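You operate a simulated robot arm through the tools that you are given. There is no shell and no other tool.

You are at the controls of a simulated robot arm. One attempt, no reset.

Task
Slide the full carton back, bring the yellow label carton forward and tip in the bin with most pieces.
Fine: choose by their tags among the striped blue and the two yellow bins; put the empty bin back. Set down upright: what you pick out.

Only the result counts: the job must be done as asked and must still hold three seconds after the hand-in. Knocking over, shifting, dropping, spilling or breaking anything else fails it.

Robot
A 7-joint arm with a two-finger parallel gripper, fixed in place. Base frame: the origin is at the foot of the arm, x ahead of it, y to its left, z up; the work surface is at about z = 0.8. Units: m, rad, N and s.
Its first joint turns from -2.601 to 2.601 rad. Payload 3.43 kg.
The tool frame sits at the grasp point between the pads (the TCP): z along the fingers, y along the line on which they close. The tips reach 0.03 m beyond it. Largest opening 0.094 m; finger width 0.028, thickness 0.01; the body of the gripper, 0.05 by 0.096 m, starts 0.055 m behind the TCP.
Orientation is told as [roll, pitch, yaw] about the base's x, y, z axes, in that order, counted from this pose: with the fingers straight down and closing along the base's y, the tool's x points along the base's -x, its y along +y and its z along -z.

Tools
- The arm moves only by the tool send_rows. Its argument "targets" is a list of rows, each a list of 3 entries, a list of its own where there are three numbers: the shift along the base's x, y, z in cm, then the turn, a rotation vector about the base's x, y, z in rad, then the finger opening in cm, from 0 to 9.4. In form: [[[x, y, z], [ax, ay, az], claw], ...]. A call has 1 to 20 rows; each row shifts and turns the commanded pose from where the row before left it. Each row takes 0.2 s and may step no farther than 0.05 m and 0.15 rad from the row before; otherwise, or with a gripper value out of range, the whole call is refused. A pose out of reach is approached as far as the arm can. The call stops where the force on the tool passes 40 N (or 10 N more than at its start, if that is more) or the arm is blocked; 0.2 s more then pass. The fingers move at their own pace (about 0.045 m/s each) and stop on an object; they squeeze with about 40 N. The grip force told is the motor's: it shows also when the fingers shut on nothing. Time passes only in rows, and 0.2 s behind the last, so rows that do not move let the fingers close. The reply holds the time, the measured pose of the TCP, the force on the tool along the base axes, the opening and the grip force, in the units named above and with some noise, with the torque about the TCP (base axes, N m) and any sound that the robot's microphone picked up.
- Cameras (640 x 400 px; columns grow to the right, rows downward): "scene" is fixed at [0.4139, 0.6522, 1.5239]; the picture's right is [-0.70, -0.71, 0.00], its down [-0.47, 0.47, -0.75] and it looks along [0.53, -0.52, -0.67] (base axes); focal length 322 px, centre (320, 200). "wrist" rides on the gripper at [0.076, 0.014, -0.103] in the tool frame; the picture's right is [-0.18, 0.98, 0.00], its down [-0.75, -0.14, -0.64] and it looks along [-0.63, -0.12, 0.77] (tool axes); focal length 243 px, centre (320, 200). There is no depth. A picture from a camera that has moved, and an enlarged one, comes with that camera's place and axes in the base frame and with its lens. The place of the scene camera against the robot may be out by one fixed shift of up to 0.018 m in any direction.
- get_image(camera): a new picture of that camera. No time passes.
- close_up(camera, box): a new picture of the part [left, top, right, bottom] of that camera's present view, enlarged. No time passes.
- job_done(): hands the job in; it is judged then, once.

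Places have to be worked out from the pictures, the camera data and where the tool is seen. Open the gripper and draw the arm clear of the work before you hand the job in, unless the task says otherwise.

The tools are called after "Emit:" by a JSON object that holds its "api" and its "payload". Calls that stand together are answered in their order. send_rows: Moves the arm, as the interface text tells. Its arguments: {"type":"object","properties":{"targets":{"type":"array","items":{"type":"array"}}},"required":["targets"]} The other tools are called the same way: get_image (camera) takes a picture; close_up (camera, box) takes an enlarged picture of a part of a camera's view; job_done () hands the job in.

At the start:

```text
t: 0.0
tcp_pos: [0.7159, -0.295, 1.1031]
tool_rot: [-0.001, 0.0, 0.0]
wrist_force: [-0.4, 0.0, 0.1]
wrist_torque: [0.03, 0.02, 0.01]
width: 0.0937
finger_force: 0.0
```

scene: 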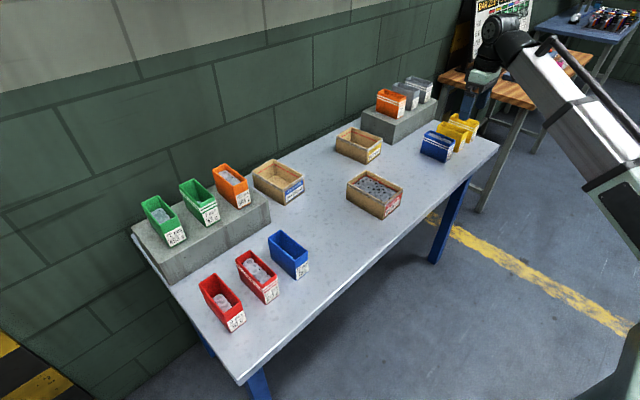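
wrist: 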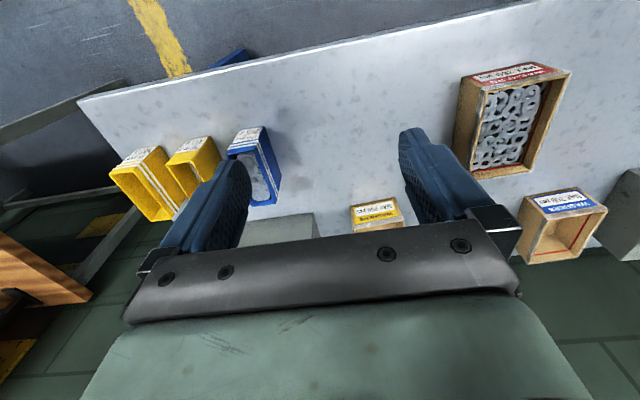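

I'll start by enlarging the regions holding the cartons and the three candidate bins.

Emit:
{"api": "close_up", "payload": {"camera": "scene", "box": [320, 60, 520, 230]}}

Emit:
{"api": "close_up", "payload": {"camera": "scene", "box": [400, 90, 500, 170]}}

Emit:
{"api": "close_up", "payload": {"camera": "wrist", "box": [90, 100, 290, 230]}}

Emit:
{"api": "close_up", "payload": {"camera": "wrist", "box": [340, 50, 620, 270]}}

Emit:
{"api": "close_up", "payload": {"camera": "scene", "box": [240, 110, 420, 230]}}

```text
2.35 times, centred on (420, 145) of scene
camera zoom: at [0.4139, 0.6522, 1.5239], right [-0.7, -0.71, 0.0], down [-0.47, 0.47, -0.75], along [0.53, -0.52, -0.67], focal length 757 px, centre (85, 329)
```

zoom: 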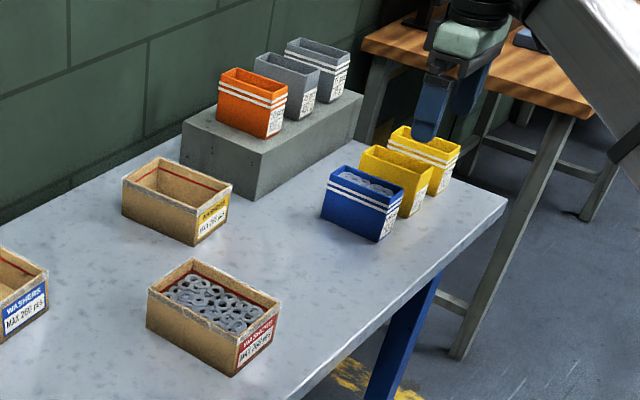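

```text
5.00 times, centred on (450, 130) of scene
camera zoom: at [0.4139, 0.6522, 1.5239], right [-0.7, -0.71, 0.0], down [-0.47, 0.47, -0.75], along [0.53, -0.52, -0.67], focal length 1608 px, centre (-330, 550)
```

zoom: 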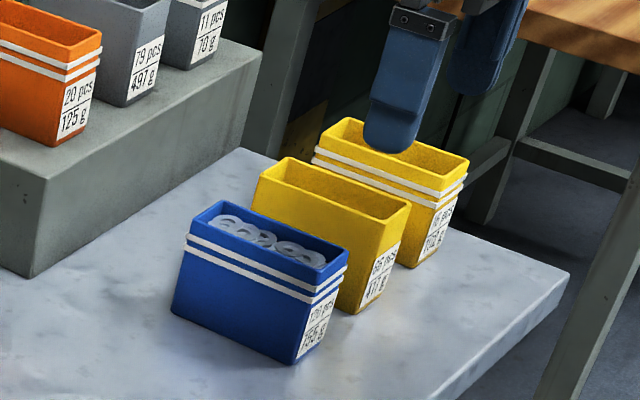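

```text
3.08 times, centred on (190, 165) of wrist
camera zoom: at [0.6404, -0.282, 1.2056], right [0.18, 0.98, 0.0], down [0.75, -0.14, 0.64], along [0.63, -0.12, -0.77], focal length 746 px, centre (720, 308)
```

zoom: 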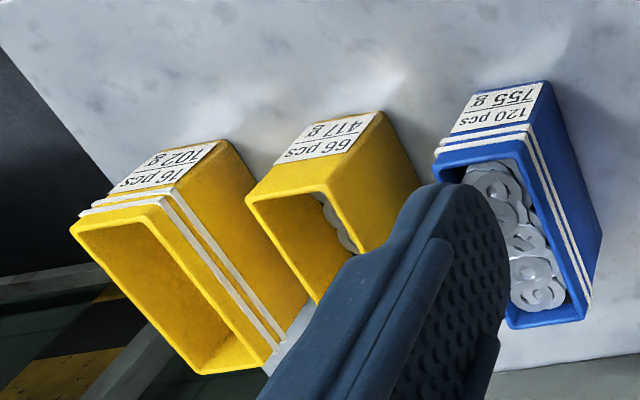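

```text
1.82 times, centred on (480, 160) of wrist
camera zoom: at [0.6404, -0.282, 1.2056], right [0.18, 0.98, 0.0], down [0.75, -0.14, 0.64], along [0.63, -0.12, -0.77], focal length 441 px, centre (29, 273)
```

zoom: 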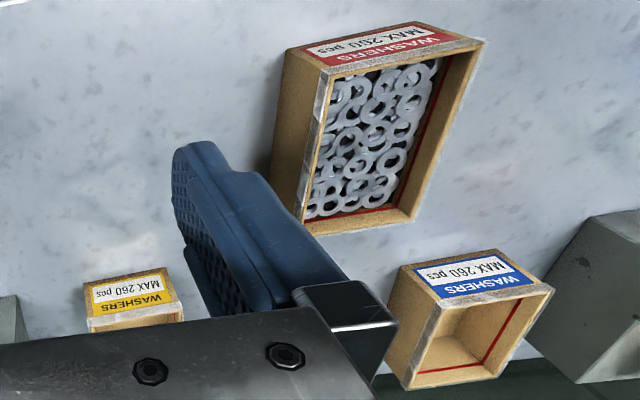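

```text
3.33 times, centred on (330, 170) of scene
camera zoom: at [0.4139, 0.6522, 1.5239], right [-0.7, -0.71, 0.0], down [-0.47, 0.47, -0.75], along [0.53, -0.52, -0.67], focal length 1072 px, centre (287, 300)
```

zoom: 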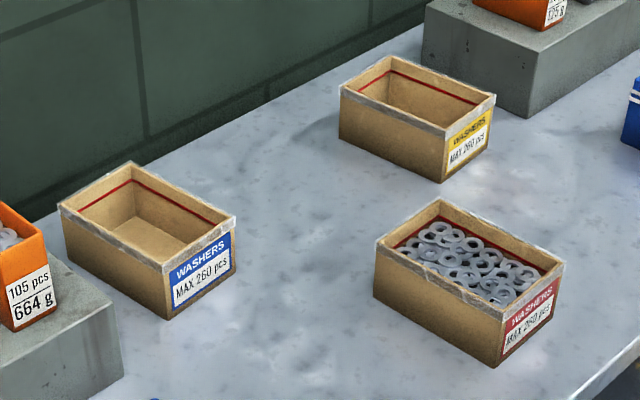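

The tags read 120 pcs (striped blue), 66 pcs (yellow) and 16 pcs (striped yellow), so the blue bin is the one to tip. The red-label carton is the full one, with its front face at about x 0.77 and y from -0.09 to 0.01. The gap in the back row lies straight behind it. I'll move over, still high, and look again.

Emit:
{"api": "send_rows", "payload": {"targets": [[[-2, 4.5, 0], [0, 0, 0], 6], [[-2, 4.5, 0], [0, 0, 0], 6], [[-2, 4.5, 0], [0, 0, 0], 6], [[-2, 4.5, 0], [0, 0, 0], 6], [[-2, 4.5, 0], [0, 0, 0], 6], [[0, 3, 0], [0, 0, 0], 6], [[0, 0, 0], [0, 0, 0], 6]]}}

Emit:
{"api": "get_image", "payload": {"camera": "wrist"}}

Emit:
{"api": "get_image", "payload": {"camera": "scene"}}

```text
t: 0.6
tcp_pos: [0.685, -0.2203, 1.1031]
tool_rot: [-0.005, -0.008, 0.007]
wrist_force: [3.7, 2.8, -5.6]
wrist_torque: [-0.45, 0.11, -0.28]
width: 0.0601
finger_force: 0.0
stopped in row 2: the force on the tool passed its limit at 58 N (the readings are from after the stop); the commanded pose is now the measured one
```

```text
taken
camera wrist: at [0.6081, -0.2079, 1.2046], right [0.18, 0.98, 0.0], down [0.75, -0.13, 0.65], along [0.64, -0.12, -0.76], focal length 243 px, centre (320, 200)
```

wrist: 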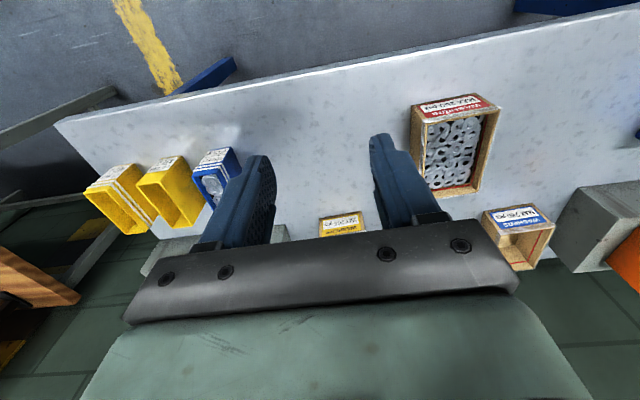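

```text
taken
```

scene: 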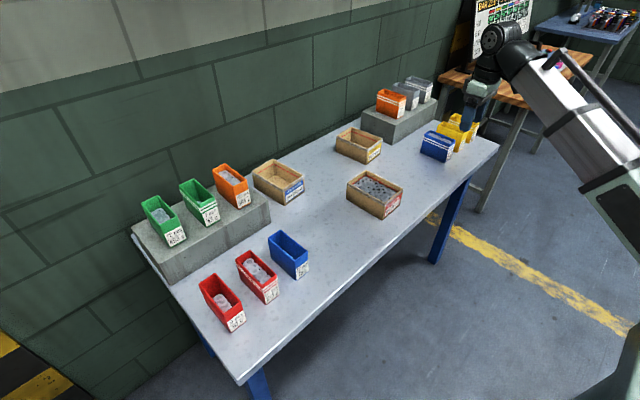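

That stop looks like inertia from the abrupt start, since nothing is in contact. I'll ramp the steps up and down more gently.

Emit:
{"api": "send_rows", "payload": {"targets": [[[-0.3, 0.7, 0], [0, 0, 0], 6], [[-0.6, 1.4, 0], [0, 0, 0], 6], [[-0.8, 2, 0], [0, 0, 0], 6], [[-0.8, 2.5, 0], [0, 0, 0], 6], [[-0.8, 2.5, 0], [0, 0, 0], 6], [[-0.7, 2.5, 0], [0, 0, 0], 6], [[-0.4, 2.2, 0], [0, 0, 0], 6], [[-0.3, 1.7, 0], [0, 0, 0], 6], [[-0.2, 1.2, 0], [0, 0, 0], 6], [[-0.1, 0.8, 0], [0, 0, 0], 6], [[0, 0.4, 0], [0, 0, 0], 6], [[0, 0, 0], [0, 0, 0], 6]]}}

Emit:
{"api": "get_image", "payload": {"camera": "wrist"}}

```text
t: 1.2
tcp_pos: [0.6791, -0.2054, 1.1033]
tool_rot: [-0.008, -0.017, 0.013]
wrist_force: [6.5, 0.4, -11.6]
wrist_torque: [-0.41, -0.03, -0.28]
width: 0.0601
finger_force: 0.1
stopped in row 2: the force on the tool passed its limit at 46 N (the readings are from after the stop); the commanded pose is now the measured one
```

```text
taken
camera wrist: at [0.601, -0.192, 1.2043], right [0.17, 0.98, -0.01], down [0.75, -0.13, 0.65], along [0.64, -0.12, -0.76], focal length 243 px, centre (320, 200)
```

wrist: 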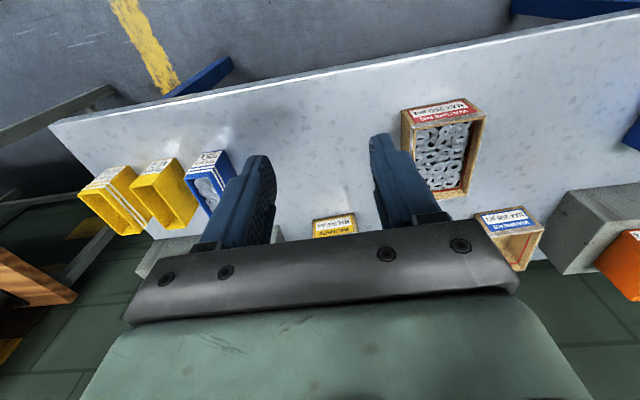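

There may be a real contact, because the tool rotation has drifted slightly. I'll hold still for a moment, read the settled force, and look at the arm up close.

Emit:
{"api": "send_rows", "payload": {"targets": [[[0, 0, 0], [0, 0, 0], 6], [[0, 0, 0], [0, 0, 0], 6], [[0, 0, 0], [0, 0, 0], 6]]}}

Emit:
{"api": "close_up", "payload": {"camera": "scene", "box": [420, 0, 640, 140]}}

```text
t: 2.0
tcp_pos: [0.6786, -0.2056, 1.1023]
tool_rot: [-0.01, -0.014, 0.014]
wrist_force: [8.4, -1.7, -18.4]
wrist_torque: [-0.13, -0.37, -0.02]
width: 0.06
finger_force: 0.0
```

```text
2.86 times, centred on (530, 70) of scene
camera zoom: at [0.4139, 0.6522, 1.5239], right [-0.7, -0.71, 0.0], down [-0.47, 0.47, -0.75], along [0.53, -0.52, -0.67], focal length 919 px, centre (-280, 571)
```

zoom: 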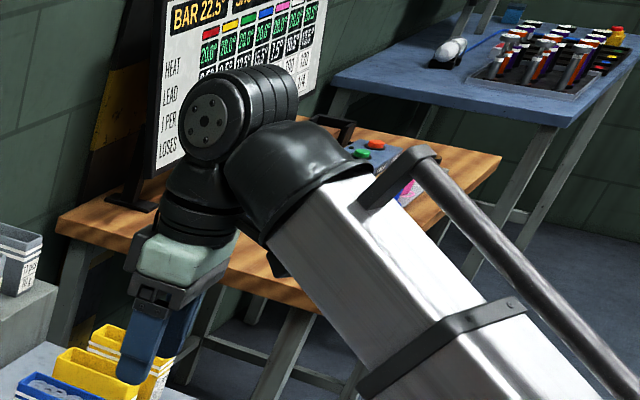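

The 18 N stays on and pushes the hand outward and down. It looks like the hand is touching the forearm, folded in this close at this height. I'll move outward and lower to relieve it.

Emit:
{"api": "send_rows", "payload": {"targets": [[[0.5, 0, -0.5], [0, 0, 0], 6], [[1, 0, -1], [0, 0, 0], 6], [[1, 0, -1], [0, 0, 0], 6], [[1, 0, -1], [0, 0, 0], 6], [[0.5, 0, -0.5], [0, 0, 0], 6], [[0, 0, 0], [0, 0, 0], 6]]}}

```text
t: 3.4
tcp_pos: [0.7188, -0.2045, 1.0626]
tool_rot: [-0.007, -0.012, 0.012]
wrist_force: [0.0, 0.1, 0.0]
wrist_torque: [-0.02, -0.01, 0.0]
width: 0.0599
finger_force: 0.1
```

The contact is gone. Next I'll move sideways in front of the red carton while descending, and correct the small rotation error.

Emit:
{"api": "send_rows", "payload": {"targets": [[[0, 0.5, -0.5], [0.007, 0.012, -0.012], 6], [[0, 1, -1], [0, 0, 0], 6], [[0, 2, -1], [0, 0, 0], 6], [[0, 2.5, -1], [0, 0, 0], 6], [[0, 3, -1], [0, 0, 0], 6], [[0, 3, -1], [0, 0, 0], 6], [[0, 2, -1], [0, 0, 0], 6], [[0, 1.5, -1], [0, 0, 0], 6], [[0, 0.7, -0.5], [0, 0, 0], 6], [[0, 0.3, 0], [0, 0, 0], 6], [[0, 0, 0], [0, 0, 0], 6]]}}

Emit:
{"api": "get_image", "payload": {"camera": "wrist"}}

Emit:
{"api": "get_image", "payload": {"camera": "scene"}}

```text
t: 5.8
tcp_pos: [0.7176, -0.0394, 0.9831]
tool_rot: [0.0, -0.001, 0.001]
wrist_force: [0.0, 0.4, 0.8]
wrist_torque: [0.02, 0.03, 0.02]
width: 0.0601
finger_force: 0.0
```

```text
taken
camera wrist: at [0.6419, -0.0264, 1.0854], right [0.18, 0.98, 0.0], down [0.75, -0.14, 0.64], along [0.63, -0.12, -0.77], focal length 243 px, centre (320, 200)
```

wrist: 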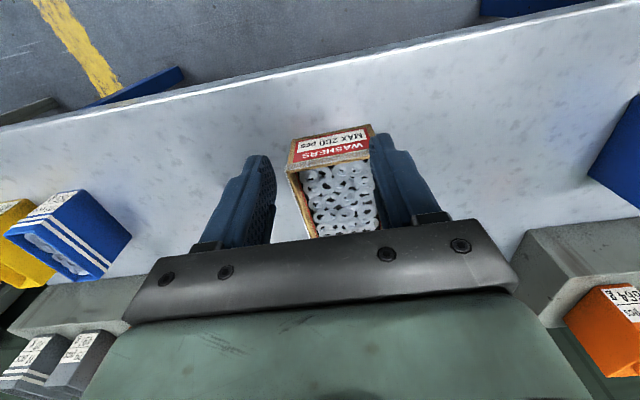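

```text
taken
```

scene: 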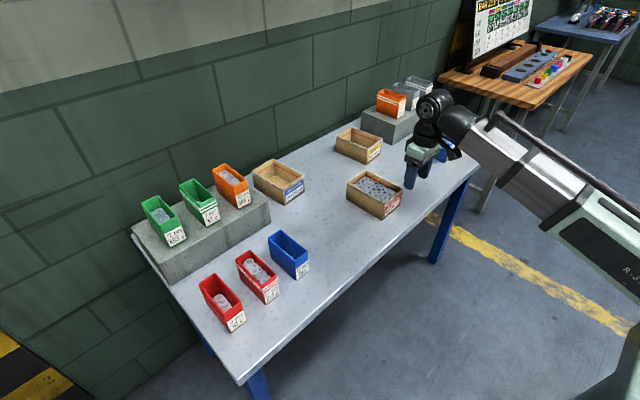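

Clear picture of the red carton now. I'll enlarge it to measure its front face.

Emit:
{"api": "close_up", "payload": {"camera": "wrist", "box": [260, 110, 420, 240]}}

Emit:
{"api": "close_up", "payload": {"camera": "wrist", "box": [0, 170, 160, 290]}}

```text
3.08 times, centred on (340, 175) of wrist
camera zoom: at [0.6419, -0.0264, 1.0854], right [0.18, 0.98, 0.0], down [0.75, -0.14, 0.64], along [0.63, -0.12, -0.77], focal length 746 px, centre (258, 277)
```

zoom: 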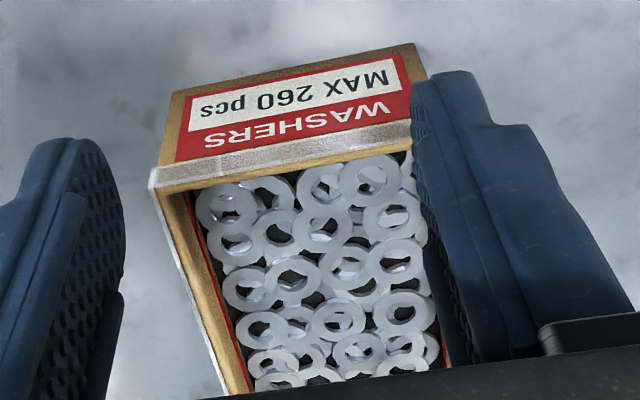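

```text
3.33 times, centred on (80, 230) of wrist
camera zoom: at [0.6419, -0.0264, 1.0854], right [0.18, 0.98, 0.0], down [0.75, -0.14, 0.64], along [0.63, -0.12, -0.77], focal length 809 px, centre (1120, 100)
```

zoom: 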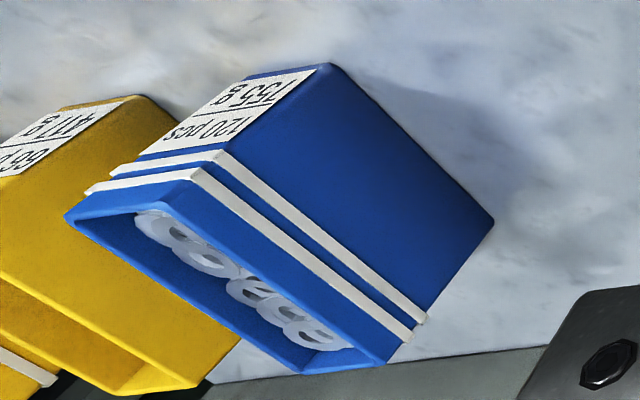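

The red carton is centred on y of about -0.038, with its front face at x of about 0.770. I'll descend in front of it to a low pushing height.

Emit:
{"api": "send_rows", "payload": {"targets": [[[0, 0.1, -0.5], [0, 0, 0], 6], [[0, 0, -1], [0, 0, 0], 6], [[0, 0, -1.8], [0, 0, 0], 6], [[0, 0, -2.2], [0, 0, 0], 6], [[0, 0, -2.2], [0, 0, 0], 6], [[0, 0, -2], [0, 0, 0], 6], [[0, 0, -1.8], [0, 0, 0], 6], [[0, 0, -1.3], [0, 0, 0], 6], [[0, 0, -0.7], [0, 0, 0], 6], [[0, 0, -0.3], [0, 0, 0], 6], [[0, 0, 0], [0, 0, 0], 6]]}}

```text
t: 8.2
tcp_pos: [0.7176, -0.0385, 0.8451]
tool_rot: [0.0, -0.003, 0.001]
wrist_force: [-0.2, -0.8, -1.2]
wrist_torque: [-0.01, -0.02, -0.02]
width: 0.06
finger_force: 0.1
```

I'm at pushing height with no contact. I'll approach slowly and push straight back the first part.

Emit:
{"api": "send_rows", "payload": {"targets": [[[0.5, 0, 0], [0, 0, 0], 6], [[1, 0, 0], [0, 0, 0], 6], [[1, 0, 0], [0, 0, 0], 6], [[0.6, 0, 0], [0, 0, 0], 6], [[0.4, 0, 0], [0, 0, 0], 6], [[0.4, 0, 0], [0, 0, 0], 6], [[0.4, 0, 0], [0, 0, 0], 6], [[0.5, 0, 0], [0, 0, 0], 6], [[0.7, 0, 0], [0, 0, 0], 6], [[0.8, 0, 0], [0, 0, 0], 6], [[0.9, 0, 0], [0, 0, 0], 6], [[1, 0, 0], [0, 0, 0], 6], [[1, 0, 0], [0, 0, 0], 6], [[1, 0, 0], [0, 0, 0], 6], [[1, 0, 0], [0, 0, 0], 6], [[0.8, 0, 0], [0, 0, 0], 6], [[0.5, 0, 0], [0, 0, 0], 6], [[0.3, 0, 0], [0, 0, 0], 6], [[0, 0, 0], [0, 0, 0], 6]]}}

Emit:
{"api": "get_image", "payload": {"camera": "scene"}}

Emit:
{"api": "get_image", "payload": {"camera": "wrist"}}

```text
t: 12.2
tcp_pos: [0.8463, -0.0388, 0.8452]
tool_rot: [0.0, -0.003, 0.0]
wrist_force: [-6.0, 0.0, 1.6]
wrist_torque: [-0.04, 0.0, 0.01]
width: 0.0597
finger_force: 0.1
```

```text
taken
```

scene: 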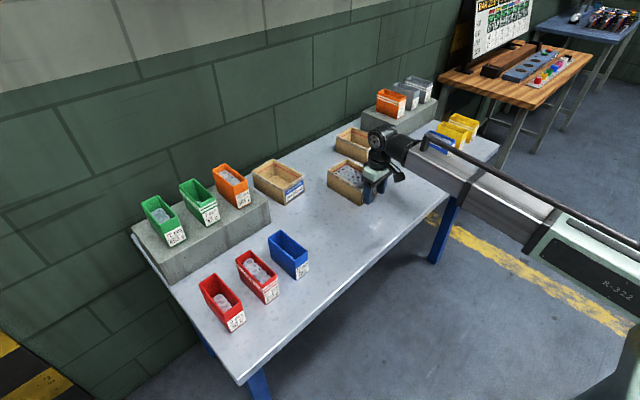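

```text
taken
camera wrist: at [0.77, -0.0255, 0.9477], right [0.18, 0.98, 0.0], down [0.75, -0.14, 0.64], along [0.63, -0.12, -0.77], focal length 243 px, centre (320, 200)
```

wrist: 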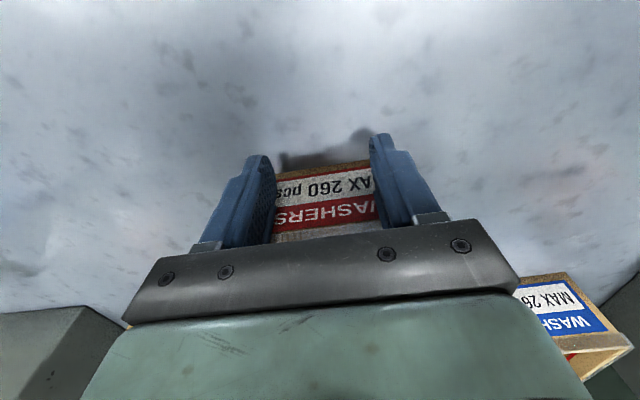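

The carton is sliding straight at about 6 N. I'll push on toward the back row.

Emit:
{"api": "send_rows", "payload": {"targets": [[[0.3, 0, 0], [0, 0, 0], 6], [[0.6, 0, 0], [0, 0, 0], 6], [[0.8, 0, 0], [0, 0, 0], 6], [[1, 0, 0], [0, 0, 0], 6], [[1, 0, 0], [0, 0, 0], 6], [[1, 0, 0], [0, 0, 0], 6], [[1, 0, 0], [0, 0, 0], 6], [[1, 0, 0], [0, 0, 0], 6], [[1, 0, 0], [0, 0, 0], 6], [[1, 0, 0], [0, 0, 0], 6], [[1, 0, 0], [0, 0, 0], 6], [[1, 0, 0], [0, 0, 0], 6], [[1, 0, 0], [0, 0, 0], 6], [[0.8, 0, 0], [0, 0, 0], 6], [[0.6, 0, 0], [0, 0, 0], 6], [[0.4, 0, 0], [0, 0, 0], 6], [[0.2, 0, 0], [0, 0, 0], 6], [[0, 0, 0], [0, 0, 0], 6]]}}

Emit:
{"api": "get_image", "payload": {"camera": "scene"}}

Emit:
{"api": "get_image", "payload": {"camera": "wrist"}}

```text
t: 16.0
tcp_pos: [0.9839, -0.0387, 0.8441]
tool_rot: [0.0, 0.0, 0.0]
wrist_force: [-6.9, -0.7, 2.0]
wrist_torque: [0.01, -0.02, 0.0]
width: 0.0596
finger_force: 0.1
```

```text
taken
```

scene: 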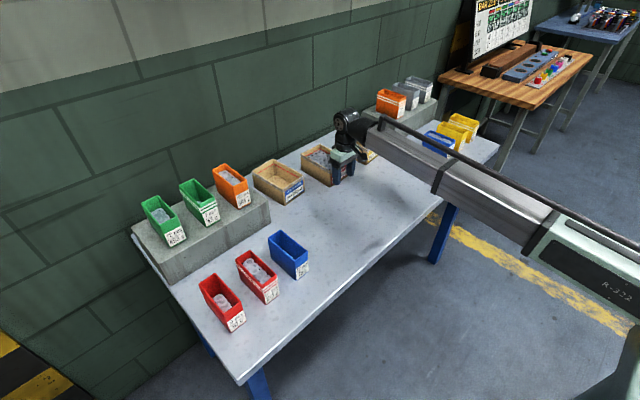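

```text
taken
camera wrist: at [0.9068, -0.0259, 0.9479], right [0.18, 0.98, 0.0], down [0.75, -0.14, 0.64], along [0.63, -0.12, -0.77], focal length 243 px, centre (320, 200)
```

wrist: 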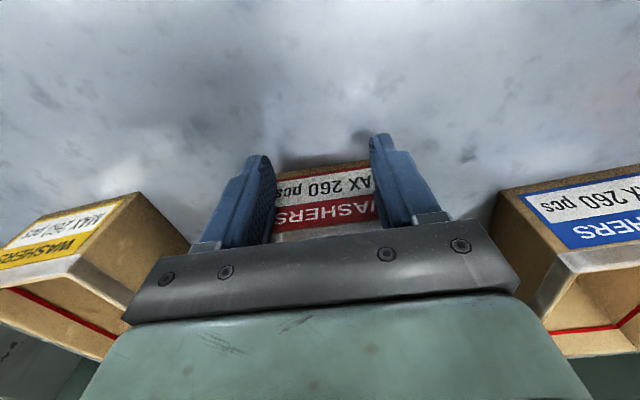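

The red carton's front is at x of about 0.998, between yellow (0.995) and blue (1.048). I'll push 1.5 cm more to sit in line with the row, then back off.

Emit:
{"api": "send_rows", "payload": {"targets": [[[0.3, 0, 0], [0, 0, 0], 6], [[0.5, 0, 0], [0, 0, 0], 6], [[0.4, 0, 0], [0, 0, 0], 6], [[0.3, 0, 0], [0, 0, 0], 6], [[0, 0, 0], [0, 0, 0], 6], [[-0.3, 0, 0], [0, 0, 0], 6], [[-0.7, 0, 0], [0, 0, 0], 6], [[-1.5, 0, 0], [0, 0, 0], 6], [[-2, 0, 0], [0, 0, 0], 6], [[-2, 0, 1], [0, 0, 0], 6], [[-2, 0, 2], [0, 0, 0], 6], [[-1, 0, 2.5], [0, 0, 0], 6], [[-0.5, 0, 2.5], [0, 0, 0], 6], [[0, 0, 2], [0, 0, 0], 6], [[0, 0, 1], [0, 0, 0], 6], [[0, 0, 0.5], [0, 0, 0], 6], [[0, 0, 0], [0, 0, 0], 6]]}}

Emit:
{"api": "get_image", "payload": {"camera": "scene"}}

Emit:
{"api": "get_image", "payload": {"camera": "wrist"}}

```text
t: 19.6
tcp_pos: [0.898, -0.0383, 0.961]
tool_rot: [0.0, -0.003, 0.0]
wrist_force: [-0.3, -0.2, 0.5]
wrist_torque: [0.01, -0.01, 0.01]
width: 0.0597
finger_force: 0.0
```

```text
taken
```

scene: 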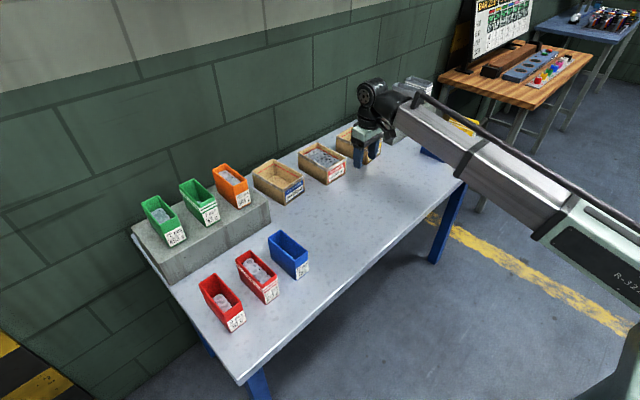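

```text
taken
camera wrist: at [0.8225, -0.0257, 1.0627], right [0.18, 0.98, 0.0], down [0.75, -0.14, 0.64], along [0.63, -0.12, -0.77], focal length 243 px, centre (320, 200)
```

wrist: 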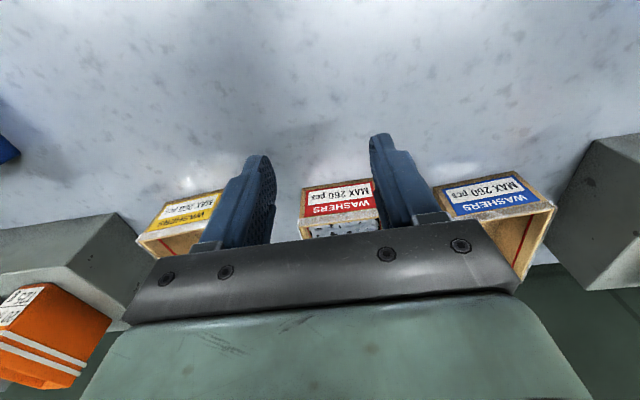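

The red carton sits neatly in the back row. The yellow carton is about 9.9 cm wide, too wide to span, so I'll pinch its +y side wall near the front with a tilted tool. First I move in front of that wall, tilt, and look.

Emit:
{"api": "send_rows", "payload": {"targets": [[[0, -0.7, 0], [0, -0.03, 0], 5], [[0, -1.5, 0], [0, -0.05, 0], 5], [[0, -2, 0], [0, -0.06, 0], 5], [[0, -2.2, 0], [0, -0.06, 0], 5], [[0, -2.2, 0], [0, -0.06, 0], 5], [[0, -2.2, 0], [0, -0.05, 0], 5], [[0, -2, 0], [0, -0.04, 0], 5], [[0, -1.4, 0], [0, -0.03, 0], 5], [[0, -0.7, 0], [0, -0.02, 0], 5], [[0, -0.2, 0], [0, 0, 0], 5], [[0, 0, 0], [0, 0, 0], 5]]}}

Emit:
{"api": "get_image", "payload": {"camera": "wrist"}}

Emit:
{"api": "get_image", "payload": {"camera": "scene"}}

```text
t: 22.0
tcp_pos: [0.8965, -0.1906, 0.9599]
tool_rot: [-0.003, -0.401, 0.001]
wrist_force: [-0.8, -1.5, -0.5]
wrist_torque: [0.01, -0.02, 0.01]
width: 0.0502
finger_force: 0.0
```

```text
taken
camera wrist: at [0.7882, -0.1765, 1.0243], right [0.17, 0.98, 0.07], down [0.44, -0.14, 0.89], along [0.88, -0.12, -0.46], focal length 243 px, centre (320, 200)
```

wrist: 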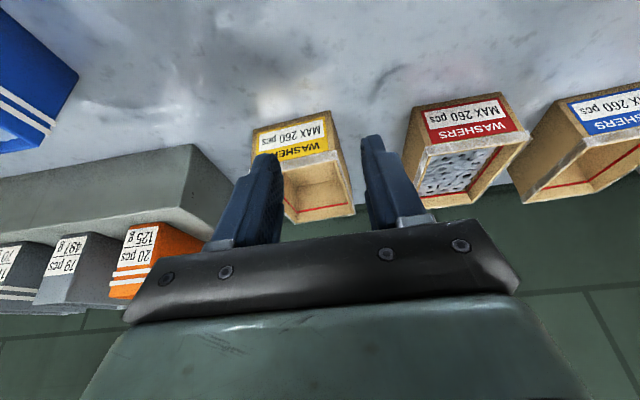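

```text
taken
```

scene: 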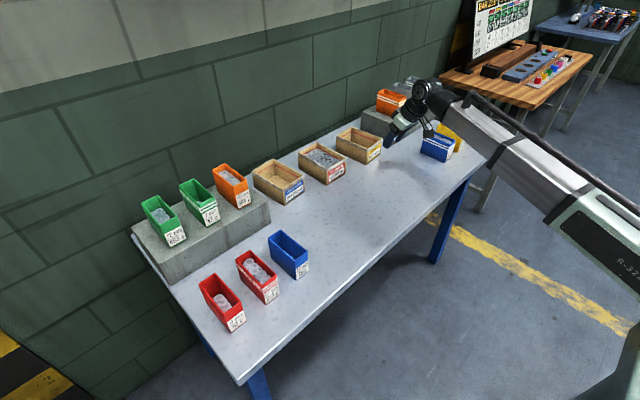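

Emit:
{"api": "close_up", "payload": {"camera": "wrist", "box": [230, 100, 390, 230]}}

Emit:
{"api": "close_up", "payload": {"camera": "scene", "box": [290, 90, 470, 200]}}

```text
3.08 times, centred on (310, 165) of wrist
camera zoom: at [0.7882, -0.1765, 1.0243], right [0.17, 0.98, 0.07], down [0.44, -0.14, 0.89], along [0.88, -0.12, -0.46], focal length 746 px, centre (351, 308)
```

zoom: 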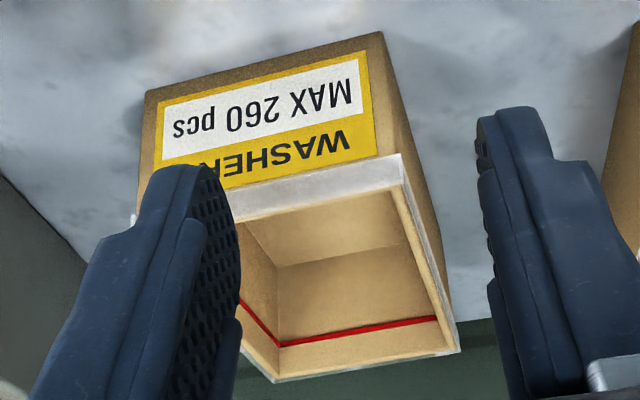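

```text
3.56 times, centred on (380, 145) of scene
camera zoom: at [0.4139, 0.6522, 1.5239], right [-0.7, -0.71, 0.0], down [-0.47, 0.47, -0.75], along [0.53, -0.52, -0.67], focal length 1143 px, centre (107, 396)
```

zoom: 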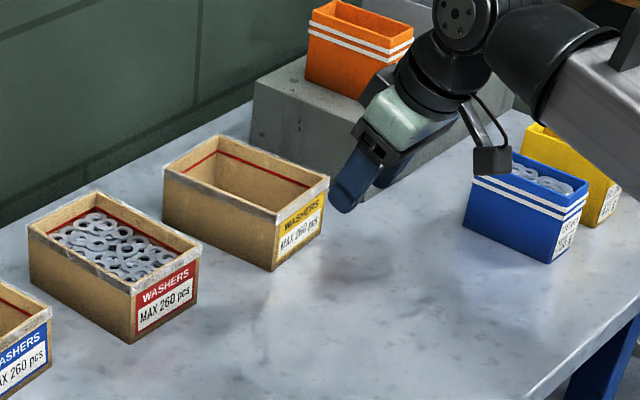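

The +y wall is at y of about -0.187 and the rim at z of about 0.865. I'll extend over the carton, high, and check the reach.

Emit:
{"api": "send_rows", "payload": {"targets": [[[0.5, 0, 0], [0, 0, 0], 5], [[1.2, 0.1, 0], [0, 0, 0], 5], [[1.8, 0.1, 0], [0, 0, 0], 5], [[2.2, 0.1, 0], [0, 0, 0], 5], [[2.2, 0, 0], [0, 0, 0], 5], [[2.2, 0, 0], [0, 0, 0], 5], [[1.8, 0, 0], [0, 0, 0], 5], [[1.2, 0, 0], [0, 0, 0], 5], [[0.7, 0, 0], [0, 0, 0], 5], [[0.2, 0, 0], [0, 0, 0], 5], [[0, 0, 0], [0, 0, 0], 5]]}}

Emit:
{"api": "get_image", "payload": {"camera": "wrist"}}

Emit:
{"api": "close_up", "payload": {"camera": "scene", "box": [290, 80, 470, 190]}}

```text
t: 24.4
tcp_pos: [1.0387, -0.1876, 0.9602]
tool_rot: [-0.003, -0.401, 0.002]
wrist_force: [0.9, -1.0, -0.3]
wrist_torque: [0.01, 0.02, 0.03]
width: 0.0499
finger_force: 0.1
```

```text
taken
camera wrist: at [0.9286, -0.1736, 1.0245], right [0.17, 0.98, 0.07], down [0.44, -0.14, 0.89], along [0.88, -0.12, -0.46], focal length 243 px, centre (320, 200)
```

wrist: 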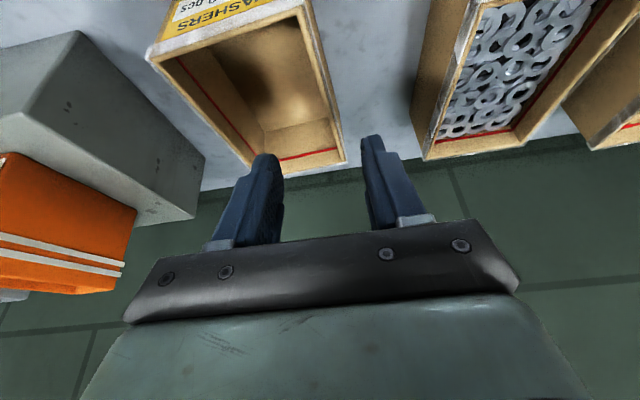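

```text
3.56 times, centred on (380, 135) of scene
camera zoom: at [0.4139, 0.6522, 1.5239], right [-0.7, -0.71, 0.0], down [-0.47, 0.47, -0.75], along [0.53, -0.52, -0.67], focal length 1143 px, centre (107, 431)
```

zoom: 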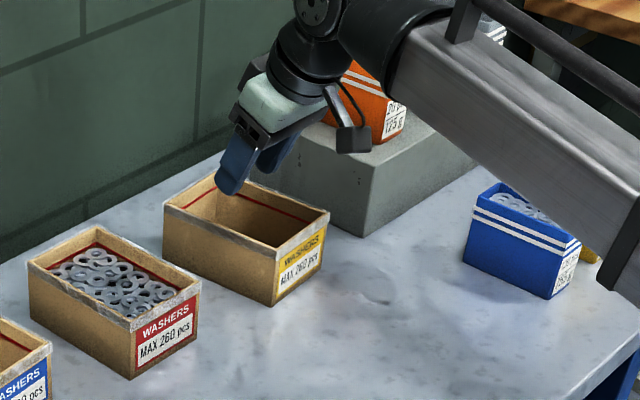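

Reach is fine. I'll descend straight so the fingers straddle the side wall, then close.

Emit:
{"api": "send_rows", "payload": {"targets": [[[0, 0, -0.5], [0, 0, 0], 5], [[0, 0, -1], [0, 0, 0], 5], [[0, 0, -1.5], [0, 0, 0], 5], [[0, 0, -1.7], [0, 0, 0], 5], [[0, 0, -1.7], [0, 0, 0], 5], [[0, 0, -1.5], [0, 0, 0], 5], [[0, 0, -1.1], [0, 0, 0], 5], [[0, 0, -0.7], [0, 0, 0], 5], [[0, 0, -0.4], [0, 0, 0], 5], [[0, 0, -0.2], [0, 0, 0], 5], [[0, 0, 0], [0, 0, 0], 5]]}}

Emit:
{"api": "close_up", "payload": {"camera": "scene", "box": [290, 80, 470, 190]}}

Emit:
{"api": "get_image", "payload": {"camera": "wrist"}}

```text
t: 26.8
tcp_pos: [1.0367, -0.1866, 0.8566]
tool_rot: [-0.003, -0.401, 0.002]
wrist_force: [-0.1, 0.0, 0.6]
wrist_torque: [0.0, 0.03, -0.02]
width: 0.0497
finger_force: 0.1
```

```text
3.56 times, centred on (380, 135) of scene
camera zoom: at [0.4139, 0.6522, 1.5239], right [-0.7, -0.71, 0.0], down [-0.47, 0.47, -0.75], along [0.53, -0.52, -0.67], focal length 1143 px, centre (107, 431)
```

zoom: 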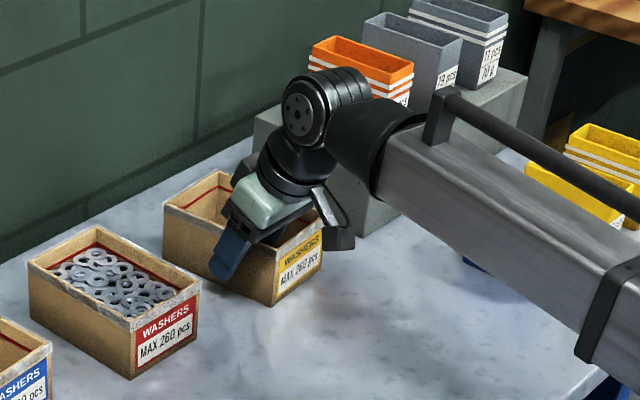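

```text
taken
camera wrist: at [0.9284, -0.1735, 0.9217], right [0.17, 0.98, 0.07], down [0.44, -0.14, 0.89], along [0.88, -0.12, -0.46], focal length 243 px, centre (320, 200)
```

wrist: 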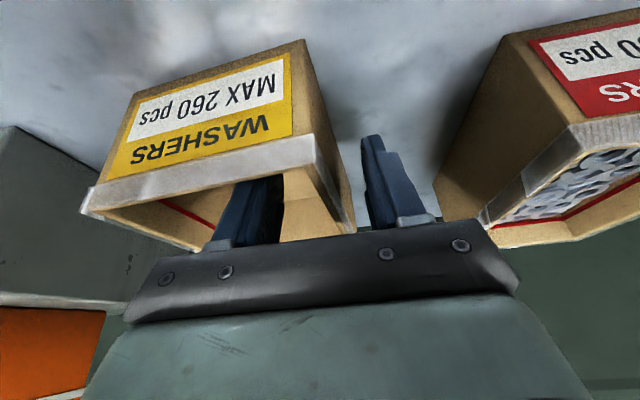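

The fingers straddle the wall, one inside and one outside. I'll close on it.

Emit:
{"api": "send_rows", "payload": {"targets": [[[0, 0, 0], [0, 0, 0], 3], [[0, 0, 0], [0, 0, 0], 1.5], [[0, 0, 0], [0, 0, 0], 0.2], [[0, 0, 0], [0, 0, 0], 0.2], [[0, 0, 0], [0, 0, 0], 0.2]]}}

Emit:
{"api": "get_image", "payload": {"camera": "wrist"}}

```text
t: 28.0
tcp_pos: [1.0379, -0.1878, 0.8563]
tool_rot: [-0.002, -0.402, 0.001]
wrist_force: [-0.3, 0.5, 0.5]
wrist_torque: [-0.01, 0.01, -0.04]
width: 0.0081
finger_force: 40.1
```

```text
taken
camera wrist: at [0.9284, -0.1734, 0.9218], right [0.17, 0.98, 0.07], down [0.44, -0.14, 0.89], along [0.88, -0.12, -0.46], focal length 243 px, centre (320, 200)
```

wrist: 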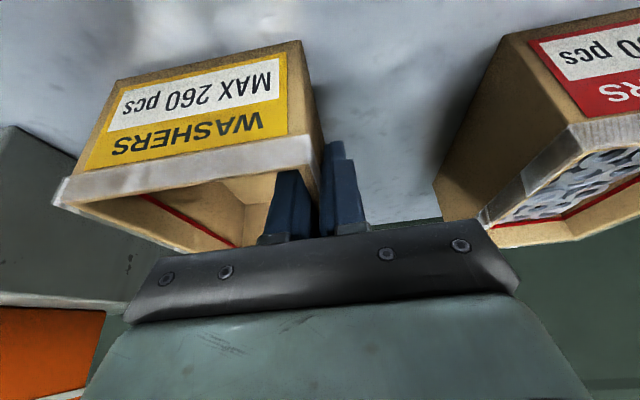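

I have the 8 mm wall gripped. I'll drag the carton straight forward first.

Emit:
{"api": "send_rows", "payload": {"targets": [[[-0.3, 0, 0], [0, 0, 0], 0.2], [[-0.6, 0, 0], [0, 0, 0], 0.2], [[-1, 0, 0], [0, 0, 0], 0.2], [[-1.3, 0, 0], [0, 0, 0], 0.2], [[-1.5, 0, 0], [0, 0, 0], 0.2], [[-1.5, 0, 0], [0, 0, 0], 0.2], [[-1.5, 0, 0], [0, 0, 0], 0.2], [[-1.5, 0, 0], [0, 0, 0], 0.2], [[-1.5, 0, 0], [0, 0, 0], 0.2], [[-1.5, 0, 0], [0, 0, 0], 0.2], [[-1.3, 0, 0], [0, 0, 0], 0.2], [[-1, 0, 0], [0, 0, 0], 0.2], [[-0.6, 0, 0], [0, 0, 0], 0.2], [[-0.3, 0, 0], [0, 0, 0], 0.2], [[0, 0, 0], [0, 0, 0], 0.2]]}}

Emit:
{"api": "get_image", "payload": {"camera": "scene"}}

Emit:
{"api": "get_image", "payload": {"camera": "wrist"}}

```text
t: 31.2
tcp_pos: [0.8837, -0.1869, 0.8573]
tool_rot: [-0.002, -0.401, 0.002]
wrist_force: [1.7, 0.3, 9.0]
wrist_torque: [0.01, -0.09, 0.03]
width: 0.0085
finger_force: 39.6
```

```text
taken
```

scene: 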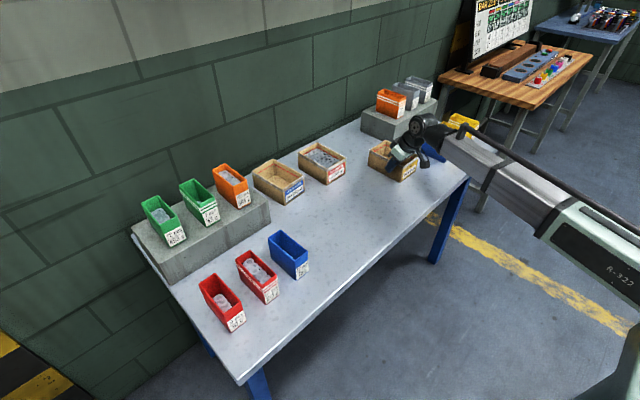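

```text
taken
camera wrist: at [0.7741, -0.1736, 0.9215], right [0.17, 0.98, 0.07], down [0.44, -0.14, 0.89], along [0.88, -0.12, -0.46], focal length 243 px, centre (320, 200)
```

wrist: 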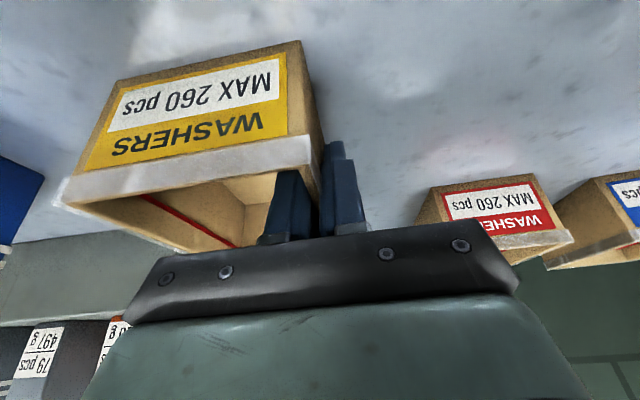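

The carton came forward rigidly and straight. I'll ease the 9 N down-pressure slightly and drag it diagonally into the place the full carton had.

Emit:
{"api": "send_rows", "payload": {"targets": [[[0, 0, 0.15], [0, 0, 0], 0.2], [[-0.2, 0.4, 0.05], [0, 0, 0], 0.2], [[-0.4, 0.8, 0], [0, 0, 0], 0.2], [[-0.5, 1.2, 0], [0, 0, 0], 0.2], [[-0.5, 1.5, 0], [0, 0, 0], 0.2], [[-0.6, 1.6, 0], [0, 0, 0], 0.2], [[-0.6, 1.6, 0], [0, 0, 0], 0.2], [[-0.6, 1.6, 0], [0, 0, 0], 0.2], [[-0.6, 1.6, 0], [0, 0, 0], 0.2], [[-0.6, 1.6, 0], [0, 0, 0], 0.2], [[-0.5, 1.5, 0], [0, 0, 0], 0.2], [[-0.5, 1.5, 0], [0, 0, 0], 0.2], [[-0.4, 1.4, 0], [0, 0, 0], 0.2], [[-0.4, 1.1, 0], [0, 0, 0], 0.2], [[-0.3, 0.9, 0], [0, 0, 0], 0.2], [[-0.2, 0.7, 0], [0, 0, 0], 0.2], [[0, 0.3, 0], [0, 0, 0], 0.2], [[0, 0.1, 0], [0, 0, 0], 0.2], [[0, 0, 0], [0, 0, 0], 0.2]]}}

Emit:
{"api": "get_image", "payload": {"camera": "scene"}}

Emit:
{"api": "get_image", "payload": {"camera": "wrist"}}

```text
t: 35.2
tcp_pos: [0.8158, 0.0064, 0.8581]
tool_rot: [-0.002, -0.402, 0.002]
wrist_force: [-0.7, -0.1, 0.6]
wrist_torque: [0.06, 0.03, -0.03]
width: 0.0084
finger_force: 39.8
```

```text
taken
```

scene: 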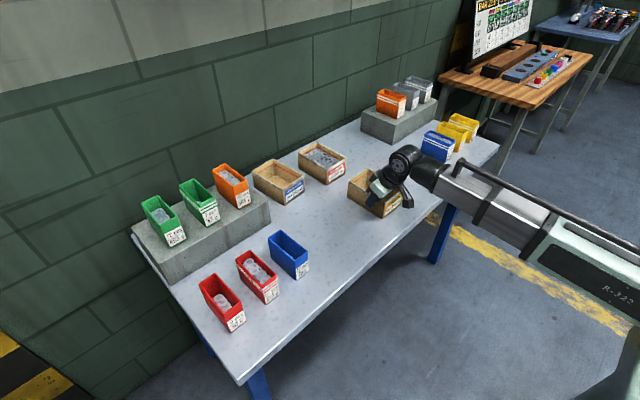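

```text
taken
camera wrist: at [0.7055, 0.0205, 0.9236], right [0.17, 0.98, 0.07], down [0.44, -0.14, 0.89], along [0.88, -0.12, -0.46], focal length 243 px, centre (320, 200)
```

wrist: 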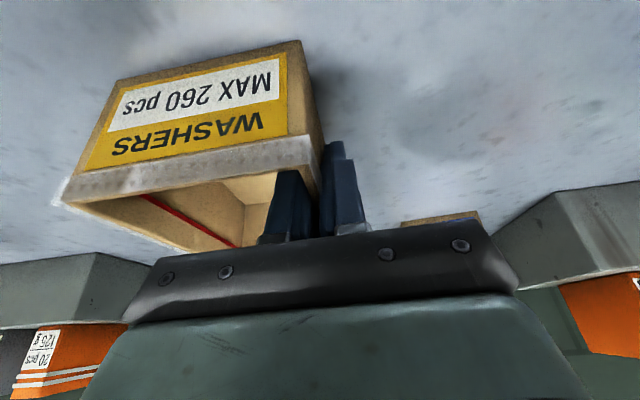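

The carton is where the full one stood. I'll settle it 1.5 mm, open, and lift straight out.

Emit:
{"api": "send_rows", "payload": {"targets": [[[0, 0, -0.15], [0, 0, 0], 0.2], [[0, 0, 0], [0, 0, 0], 1.5], [[0, 0, 0], [0, 0, 0], 3], [[0, 0, 0], [0, 0, 0], 4], [[0, 0, 0], [0, 0, 0], 4], [[0, 0, 0.4], [0, 0, 0], 4], [[0, 0, 0.8], [0, 0, 0], 4], [[0, 0, 1.4], [0, 0, 0], 4], [[0, 0, 2], [0, 0, 0], 4], [[0, 0, 2], [0, 0, 0], 4], [[0, 0, 2], [0, 0, 0], 4], [[0, 0, 1.5], [0, 0, 0], 4], [[0, 0, 1], [0, 0, 0], 4], [[0, 0, 0.5], [0, 0, 0], 4], [[0, 0, 0], [0, 0, 0], 4]]}}

Emit:
{"api": "get_image", "payload": {"camera": "scene"}}

Emit:
{"api": "get_image", "payload": {"camera": "wrist"}}

```text
t: 38.4
tcp_pos: [0.8155, 0.0065, 0.9734]
tool_rot: [-0.003, -0.402, 0.001]
wrist_force: [0.4, 0.2, 0.0]
wrist_torque: [0.02, -0.03, 0.01]
width: 0.04
finger_force: 0.0
```

```text
taken
```

scene: 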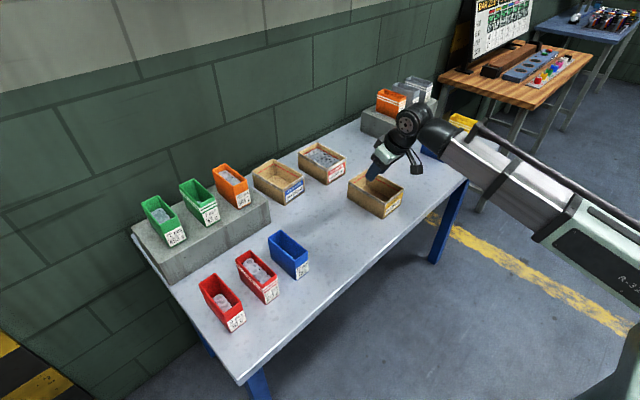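

```text
taken
camera wrist: at [0.7055, 0.0205, 1.0381], right [0.17, 0.98, 0.07], down [0.44, -0.14, 0.89], along [0.88, -0.12, -0.46], focal length 243 px, centre (320, 200)
```

wrist: 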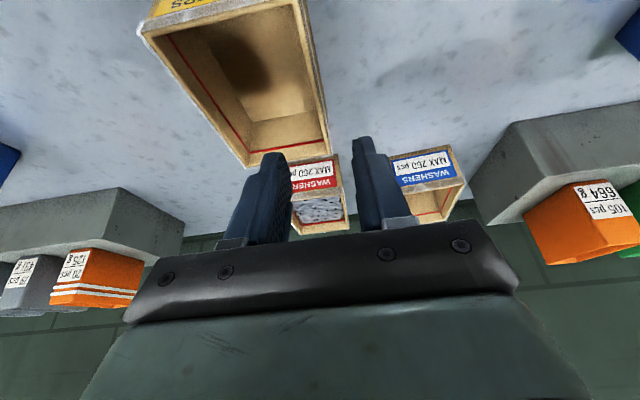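

The yellow carton is in place. Before touching the bin, I'll rehearse the pouring rotation above the carton with an empty hand, to make sure the wrist can do it. First I go to tilt 0.9 above the carton.

Emit:
{"api": "send_rows", "payload": {"targets": [[[0.1, -0.3, 0.3], [0, -0.03, 0], 6], [[0.3, -0.8, 0.4], [0, -0.06, 0], 6], [[0.4, -1.2, 0.5], [0, -0.08, 0], 6], [[0.5, -1.4, 0.5], [0, -0.09, 0], 6], [[0.5, -1.4, 0.4], [0, -0.09, 0], 6], [[0.4, -1.2, 0.3], [0, -0.07, 0], 6], [[0.2, -0.8, 0.2], [0, -0.05, 0], 6], [[0.1, -0.5, 0.1], [0, -0.03, 0], 6], [[0, 0, 0], [0, 0, 0], 6]]}}

Emit:
{"api": "get_image", "payload": {"camera": "scene"}}

```text
t: 40.4
tcp_pos: [0.8404, -0.0695, 1.001]
tool_rot: [-0.003, -0.902, 0.003]
wrist_force: [-0.4, -0.4, -0.2]
wrist_torque: [0.0, -0.01, 0.01]
width: 0.0602
finger_force: 0.0
```

```text
taken
```

scene: 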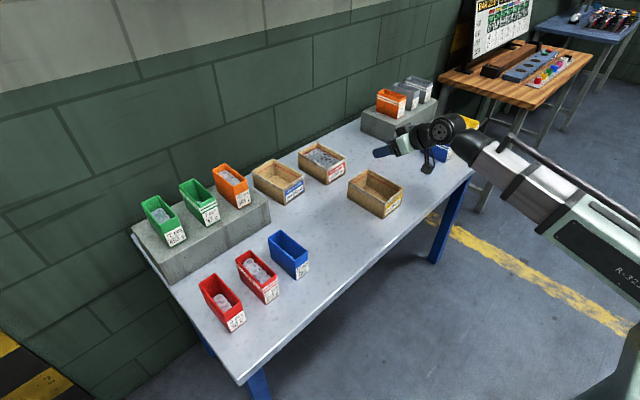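

Tilt 0.9 is reachable. Now a rehearsal of the roll about the axis (0.944, 0, -0.329).

Emit:
{"api": "send_rows", "payload": {"targets": [[[0, 0, 0], [0.0283, 0, -0.0099], 6], [[0, 0, 0], [0.0566, 0, -0.0197], 6], [[0, 0, 0], [0.0944, 0, -0.0329], 6], [[0, 0, 0], [0.0944, 0, -0.0329], 6], [[0, 0, 0], [0.0944, 0, -0.0329], 6], [[0, 0, 0], [0.0944, 0, -0.0329], 6], [[0, 0, 0], [0.0944, 0, -0.0329], 6], [[0, 0, 0], [0.0944, 0, -0.0329], 6], [[0, 0, 0], [0.0944, 0, -0.0329], 6], [[0, 0, 0], [0.0944, 0, -0.0329], 6], [[0, 0, 0], [0.0944, 0, -0.0329], 6], [[0, 0, 0], [0.0944, 0, -0.0329], 6], [[0, 0, 0], [0.0944, 0, -0.0329], 6], [[0, 0, 0], [0.0944, 0, -0.0329], 6], [[0, 0, 0], [0.0944, 0, -0.0329], 6], [[0, 0, 0], [0.0944, 0, -0.0329], 6], [[0, 0, 0], [0.0944, 0, -0.0329], 6], [[0, 0, 0], [0.0944, 0, -0.0329], 6], [[0, 0, 0], [0.0944, 0, -0.0329], 6], [[0, 0, 0], [0, 0, 0], 6]]}}

Emit:
{"api": "get_image", "payload": {"camera": "scene"}}

```text
t: 44.6
tcp_pos: [0.8398, -0.0692, 1.0008]
tool_rot: [1.312, 0.307, -1.317]
wrist_force: [0.1, -0.8, 0.8]
wrist_torque: [-0.03, 0.02, 0.0]
width: 0.0599
finger_force: 0.0
```

```text
taken
```

scene: 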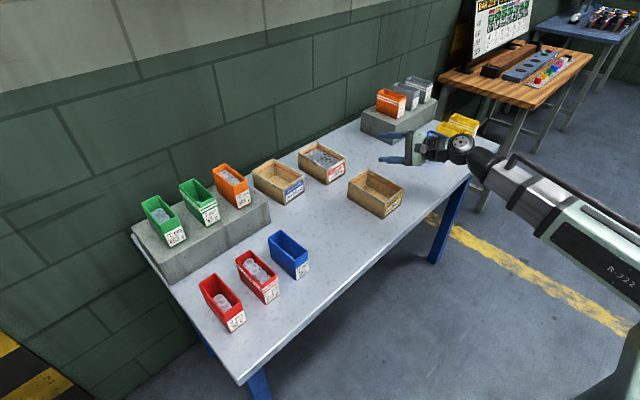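

The arm follows well at 1.79 rad. I'll continue toward 3 rad.

Emit:
{"api": "send_rows", "payload": {"targets": [[[0, 0, 0], [0.0283, 0, -0.0099], 6], [[0, 0, 0], [0.0566, 0, -0.0197], 6], [[0, 0, 0], [0.0944, 0, -0.0329], 6], [[0, 0, 0], [0.0944, 0, -0.0329], 6], [[0, 0, 0], [0.0944, 0, -0.0329], 6], [[0, 0, 0], [0.0944, 0, -0.0329], 6], [[0, 0, 0], [0.0944, 0, -0.0329], 6], [[0, 0, 0], [0.0944, 0, -0.0329], 6], [[0, 0, 0], [0.0944, 0, -0.0329], 6], [[0, 0, 0], [0.0944, 0, -0.0329], 6], [[0, 0, 0], [0.0944, 0, -0.0329], 6], [[0, 0, 0], [0.0944, 0, -0.0329], 6], [[0, 0, 0], [0.0944, 0, -0.0329], 6], [[0, 0, 0], [0, 0, 0], 6]]}}

Emit:
{"api": "get_image", "payload": {"camera": "scene"}}

```text
t: 47.6
tcp_pos: [0.84, -0.0693, 1.0]
tool_rot: [1.526, 1.419, -1.562]
wrist_force: [0.9, -0.5, 0.0]
wrist_torque: [-0.02, -0.01, 0.0]
width: 0.0601
finger_force: 0.1
```

```text
taken
```

scene: 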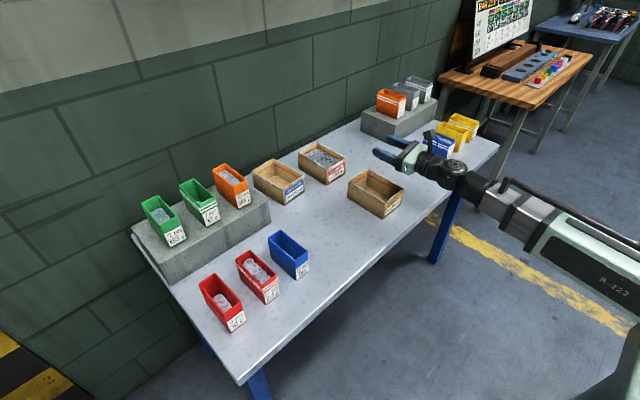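

The full inversion works. I'll check that the arm can also hold this pose 5 cm lower, then come back up and unwind.

Emit:
{"api": "send_rows", "payload": {"targets": [[[0, 0, -0.5], [0, 0, 0], 6], [[0, 0, -1], [0, 0, 0], 6], [[0, 0, -1.5], [0, 0, 0], 6], [[0, 0, -1.2], [0, 0, 0], 6], [[0, 0, -0.6], [0, 0, 0], 6], [[0, 0, -0.2], [0, 0, 0], 6], [[0, 0, 0], [0, 0, 0], 6]]}}

Emit:
{"api": "close_up", "payload": {"camera": "scene", "box": [330, 110, 510, 230]}}

```text
t: 49.2
tcp_pos: [0.84, -0.0683, 0.9503]
tool_rot: [1.524, 1.417, -1.564]
wrist_force: [0.5, 1.1, -0.4]
wrist_torque: [-0.07, 0.0, 0.0]
width: 0.0598
finger_force: 0.1
```

```text
3.33 times, centred on (420, 170) of scene
camera zoom: at [0.4139, 0.6522, 1.5239], right [-0.7, -0.71, 0.0], down [-0.47, 0.47, -0.75], along [0.53, -0.52, -0.67], focal length 1072 px, centre (-13, 300)
```

zoom: 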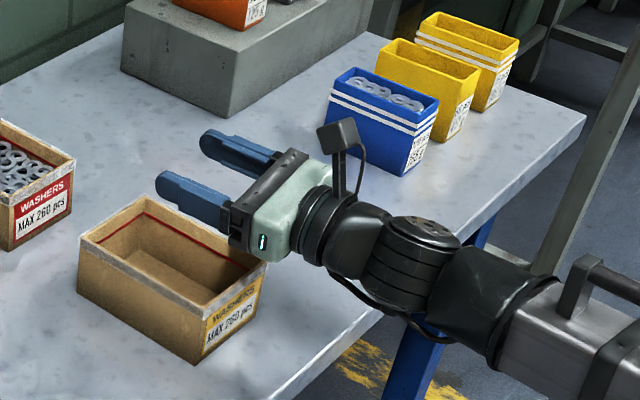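

It holds fine at z 0.95 with the carton clear below. Unwinding now, raising a bit at the same time.

Emit:
{"api": "send_rows", "payload": {"targets": [[[0, 0, 0.5], [-0.0283, 0, 0.0099], 6], [[0, 0, 1], [-0.0566, 0, 0.0197], 6], [[0, 0, 1], [-0.0944, 0, 0.0329], 6], [[0, 0, 1], [-0.0944, 0, 0.0329], 6], [[0, 0, 0.5], [-0.0944, 0, 0.0329], 6], [[0, 0, 0], [-0.0944, 0, 0.0329], 6], [[0, 0, 0], [-0.0944, 0, 0.0329], 6], [[0, 0, 0], [-0.0944, 0, 0.0329], 6], [[0, 0, 0], [-0.0944, 0, 0.0329], 6], [[0, 0, 0], [-0.0944, 0, 0.0329], 6], [[0, 0, 0], [-0.0944, 0, 0.0329], 6], [[0, 0, 0], [-0.0944, 0, 0.0329], 6], [[0, 0, 0], [-0.0944, 0, 0.0329], 6], [[0, 0, 0], [-0.0944, 0, 0.0329], 6], [[0, 0, 0], [-0.0944, 0, 0.0329], 6], [[0, 0, 0], [-0.0944, 0, 0.0329], 6], [[0, 0, 0], [-0.0944, 0, 0.0329], 6], [[0, 0, 0], [-0.0944, 0, 0.0329], 6], [[0, 0, 0], [-0.0944, 0, 0.0329], 6], [[0, 0, 0], [-0.0944, 0, 0.0329], 6]]}}

Emit:
{"api": "send_rows", "payload": {"targets": [[[0, 0, 0], [-0.0944, 0, 0.0329], 6], [[0, 0, 0], [-0.0944, 0, 0.0329], 6], [[0, 0, 0], [-0.0944, 0, 0.0329], 6], [[0, 0, 0], [-0.0944, 0, 0.0329], 6], [[0, 0, 0], [-0.0944, 0, 0.0329], 6], [[0, 0, 0], [-0.0944, 0, 0.0329], 6], [[0, 0, 0], [-0.0944, 0, 0.0329], 6], [[0, 0, 0], [-0.0944, 0, 0.0329], 6], [[0, 0, 0], [-0.0944, 0, 0.0329], 6], [[0, 0, 0], [-0.0944, 0, 0.0329], 6], [[0, 0, 0], [-0.0566, 0, 0.0197], 6], [[0, 0, 0], [-0.0283, 0, 0.0099], 6], [[0, 0, 0], [0, 0, 0], 6]]}}

```text
t: 53.4
tcp_pos: [0.8388, -0.0687, 0.9904]
tool_rot: [1.072, -0.311, -1.072]
wrist_force: [0.1, 0.6, -0.4]
wrist_torque: [0.0, -0.02, 0.0]
width: 0.0598
finger_force: 0.0
```

```text
t: 56.2
tcp_pos: [0.8408, -0.0705, 0.9903]
tool_rot: [-0.003, -0.903, 0.003]
wrist_force: [-0.2, 0.5, 0.2]
wrist_torque: [0.0, 0.02, -0.01]
width: 0.0598
finger_force: 0.1
```

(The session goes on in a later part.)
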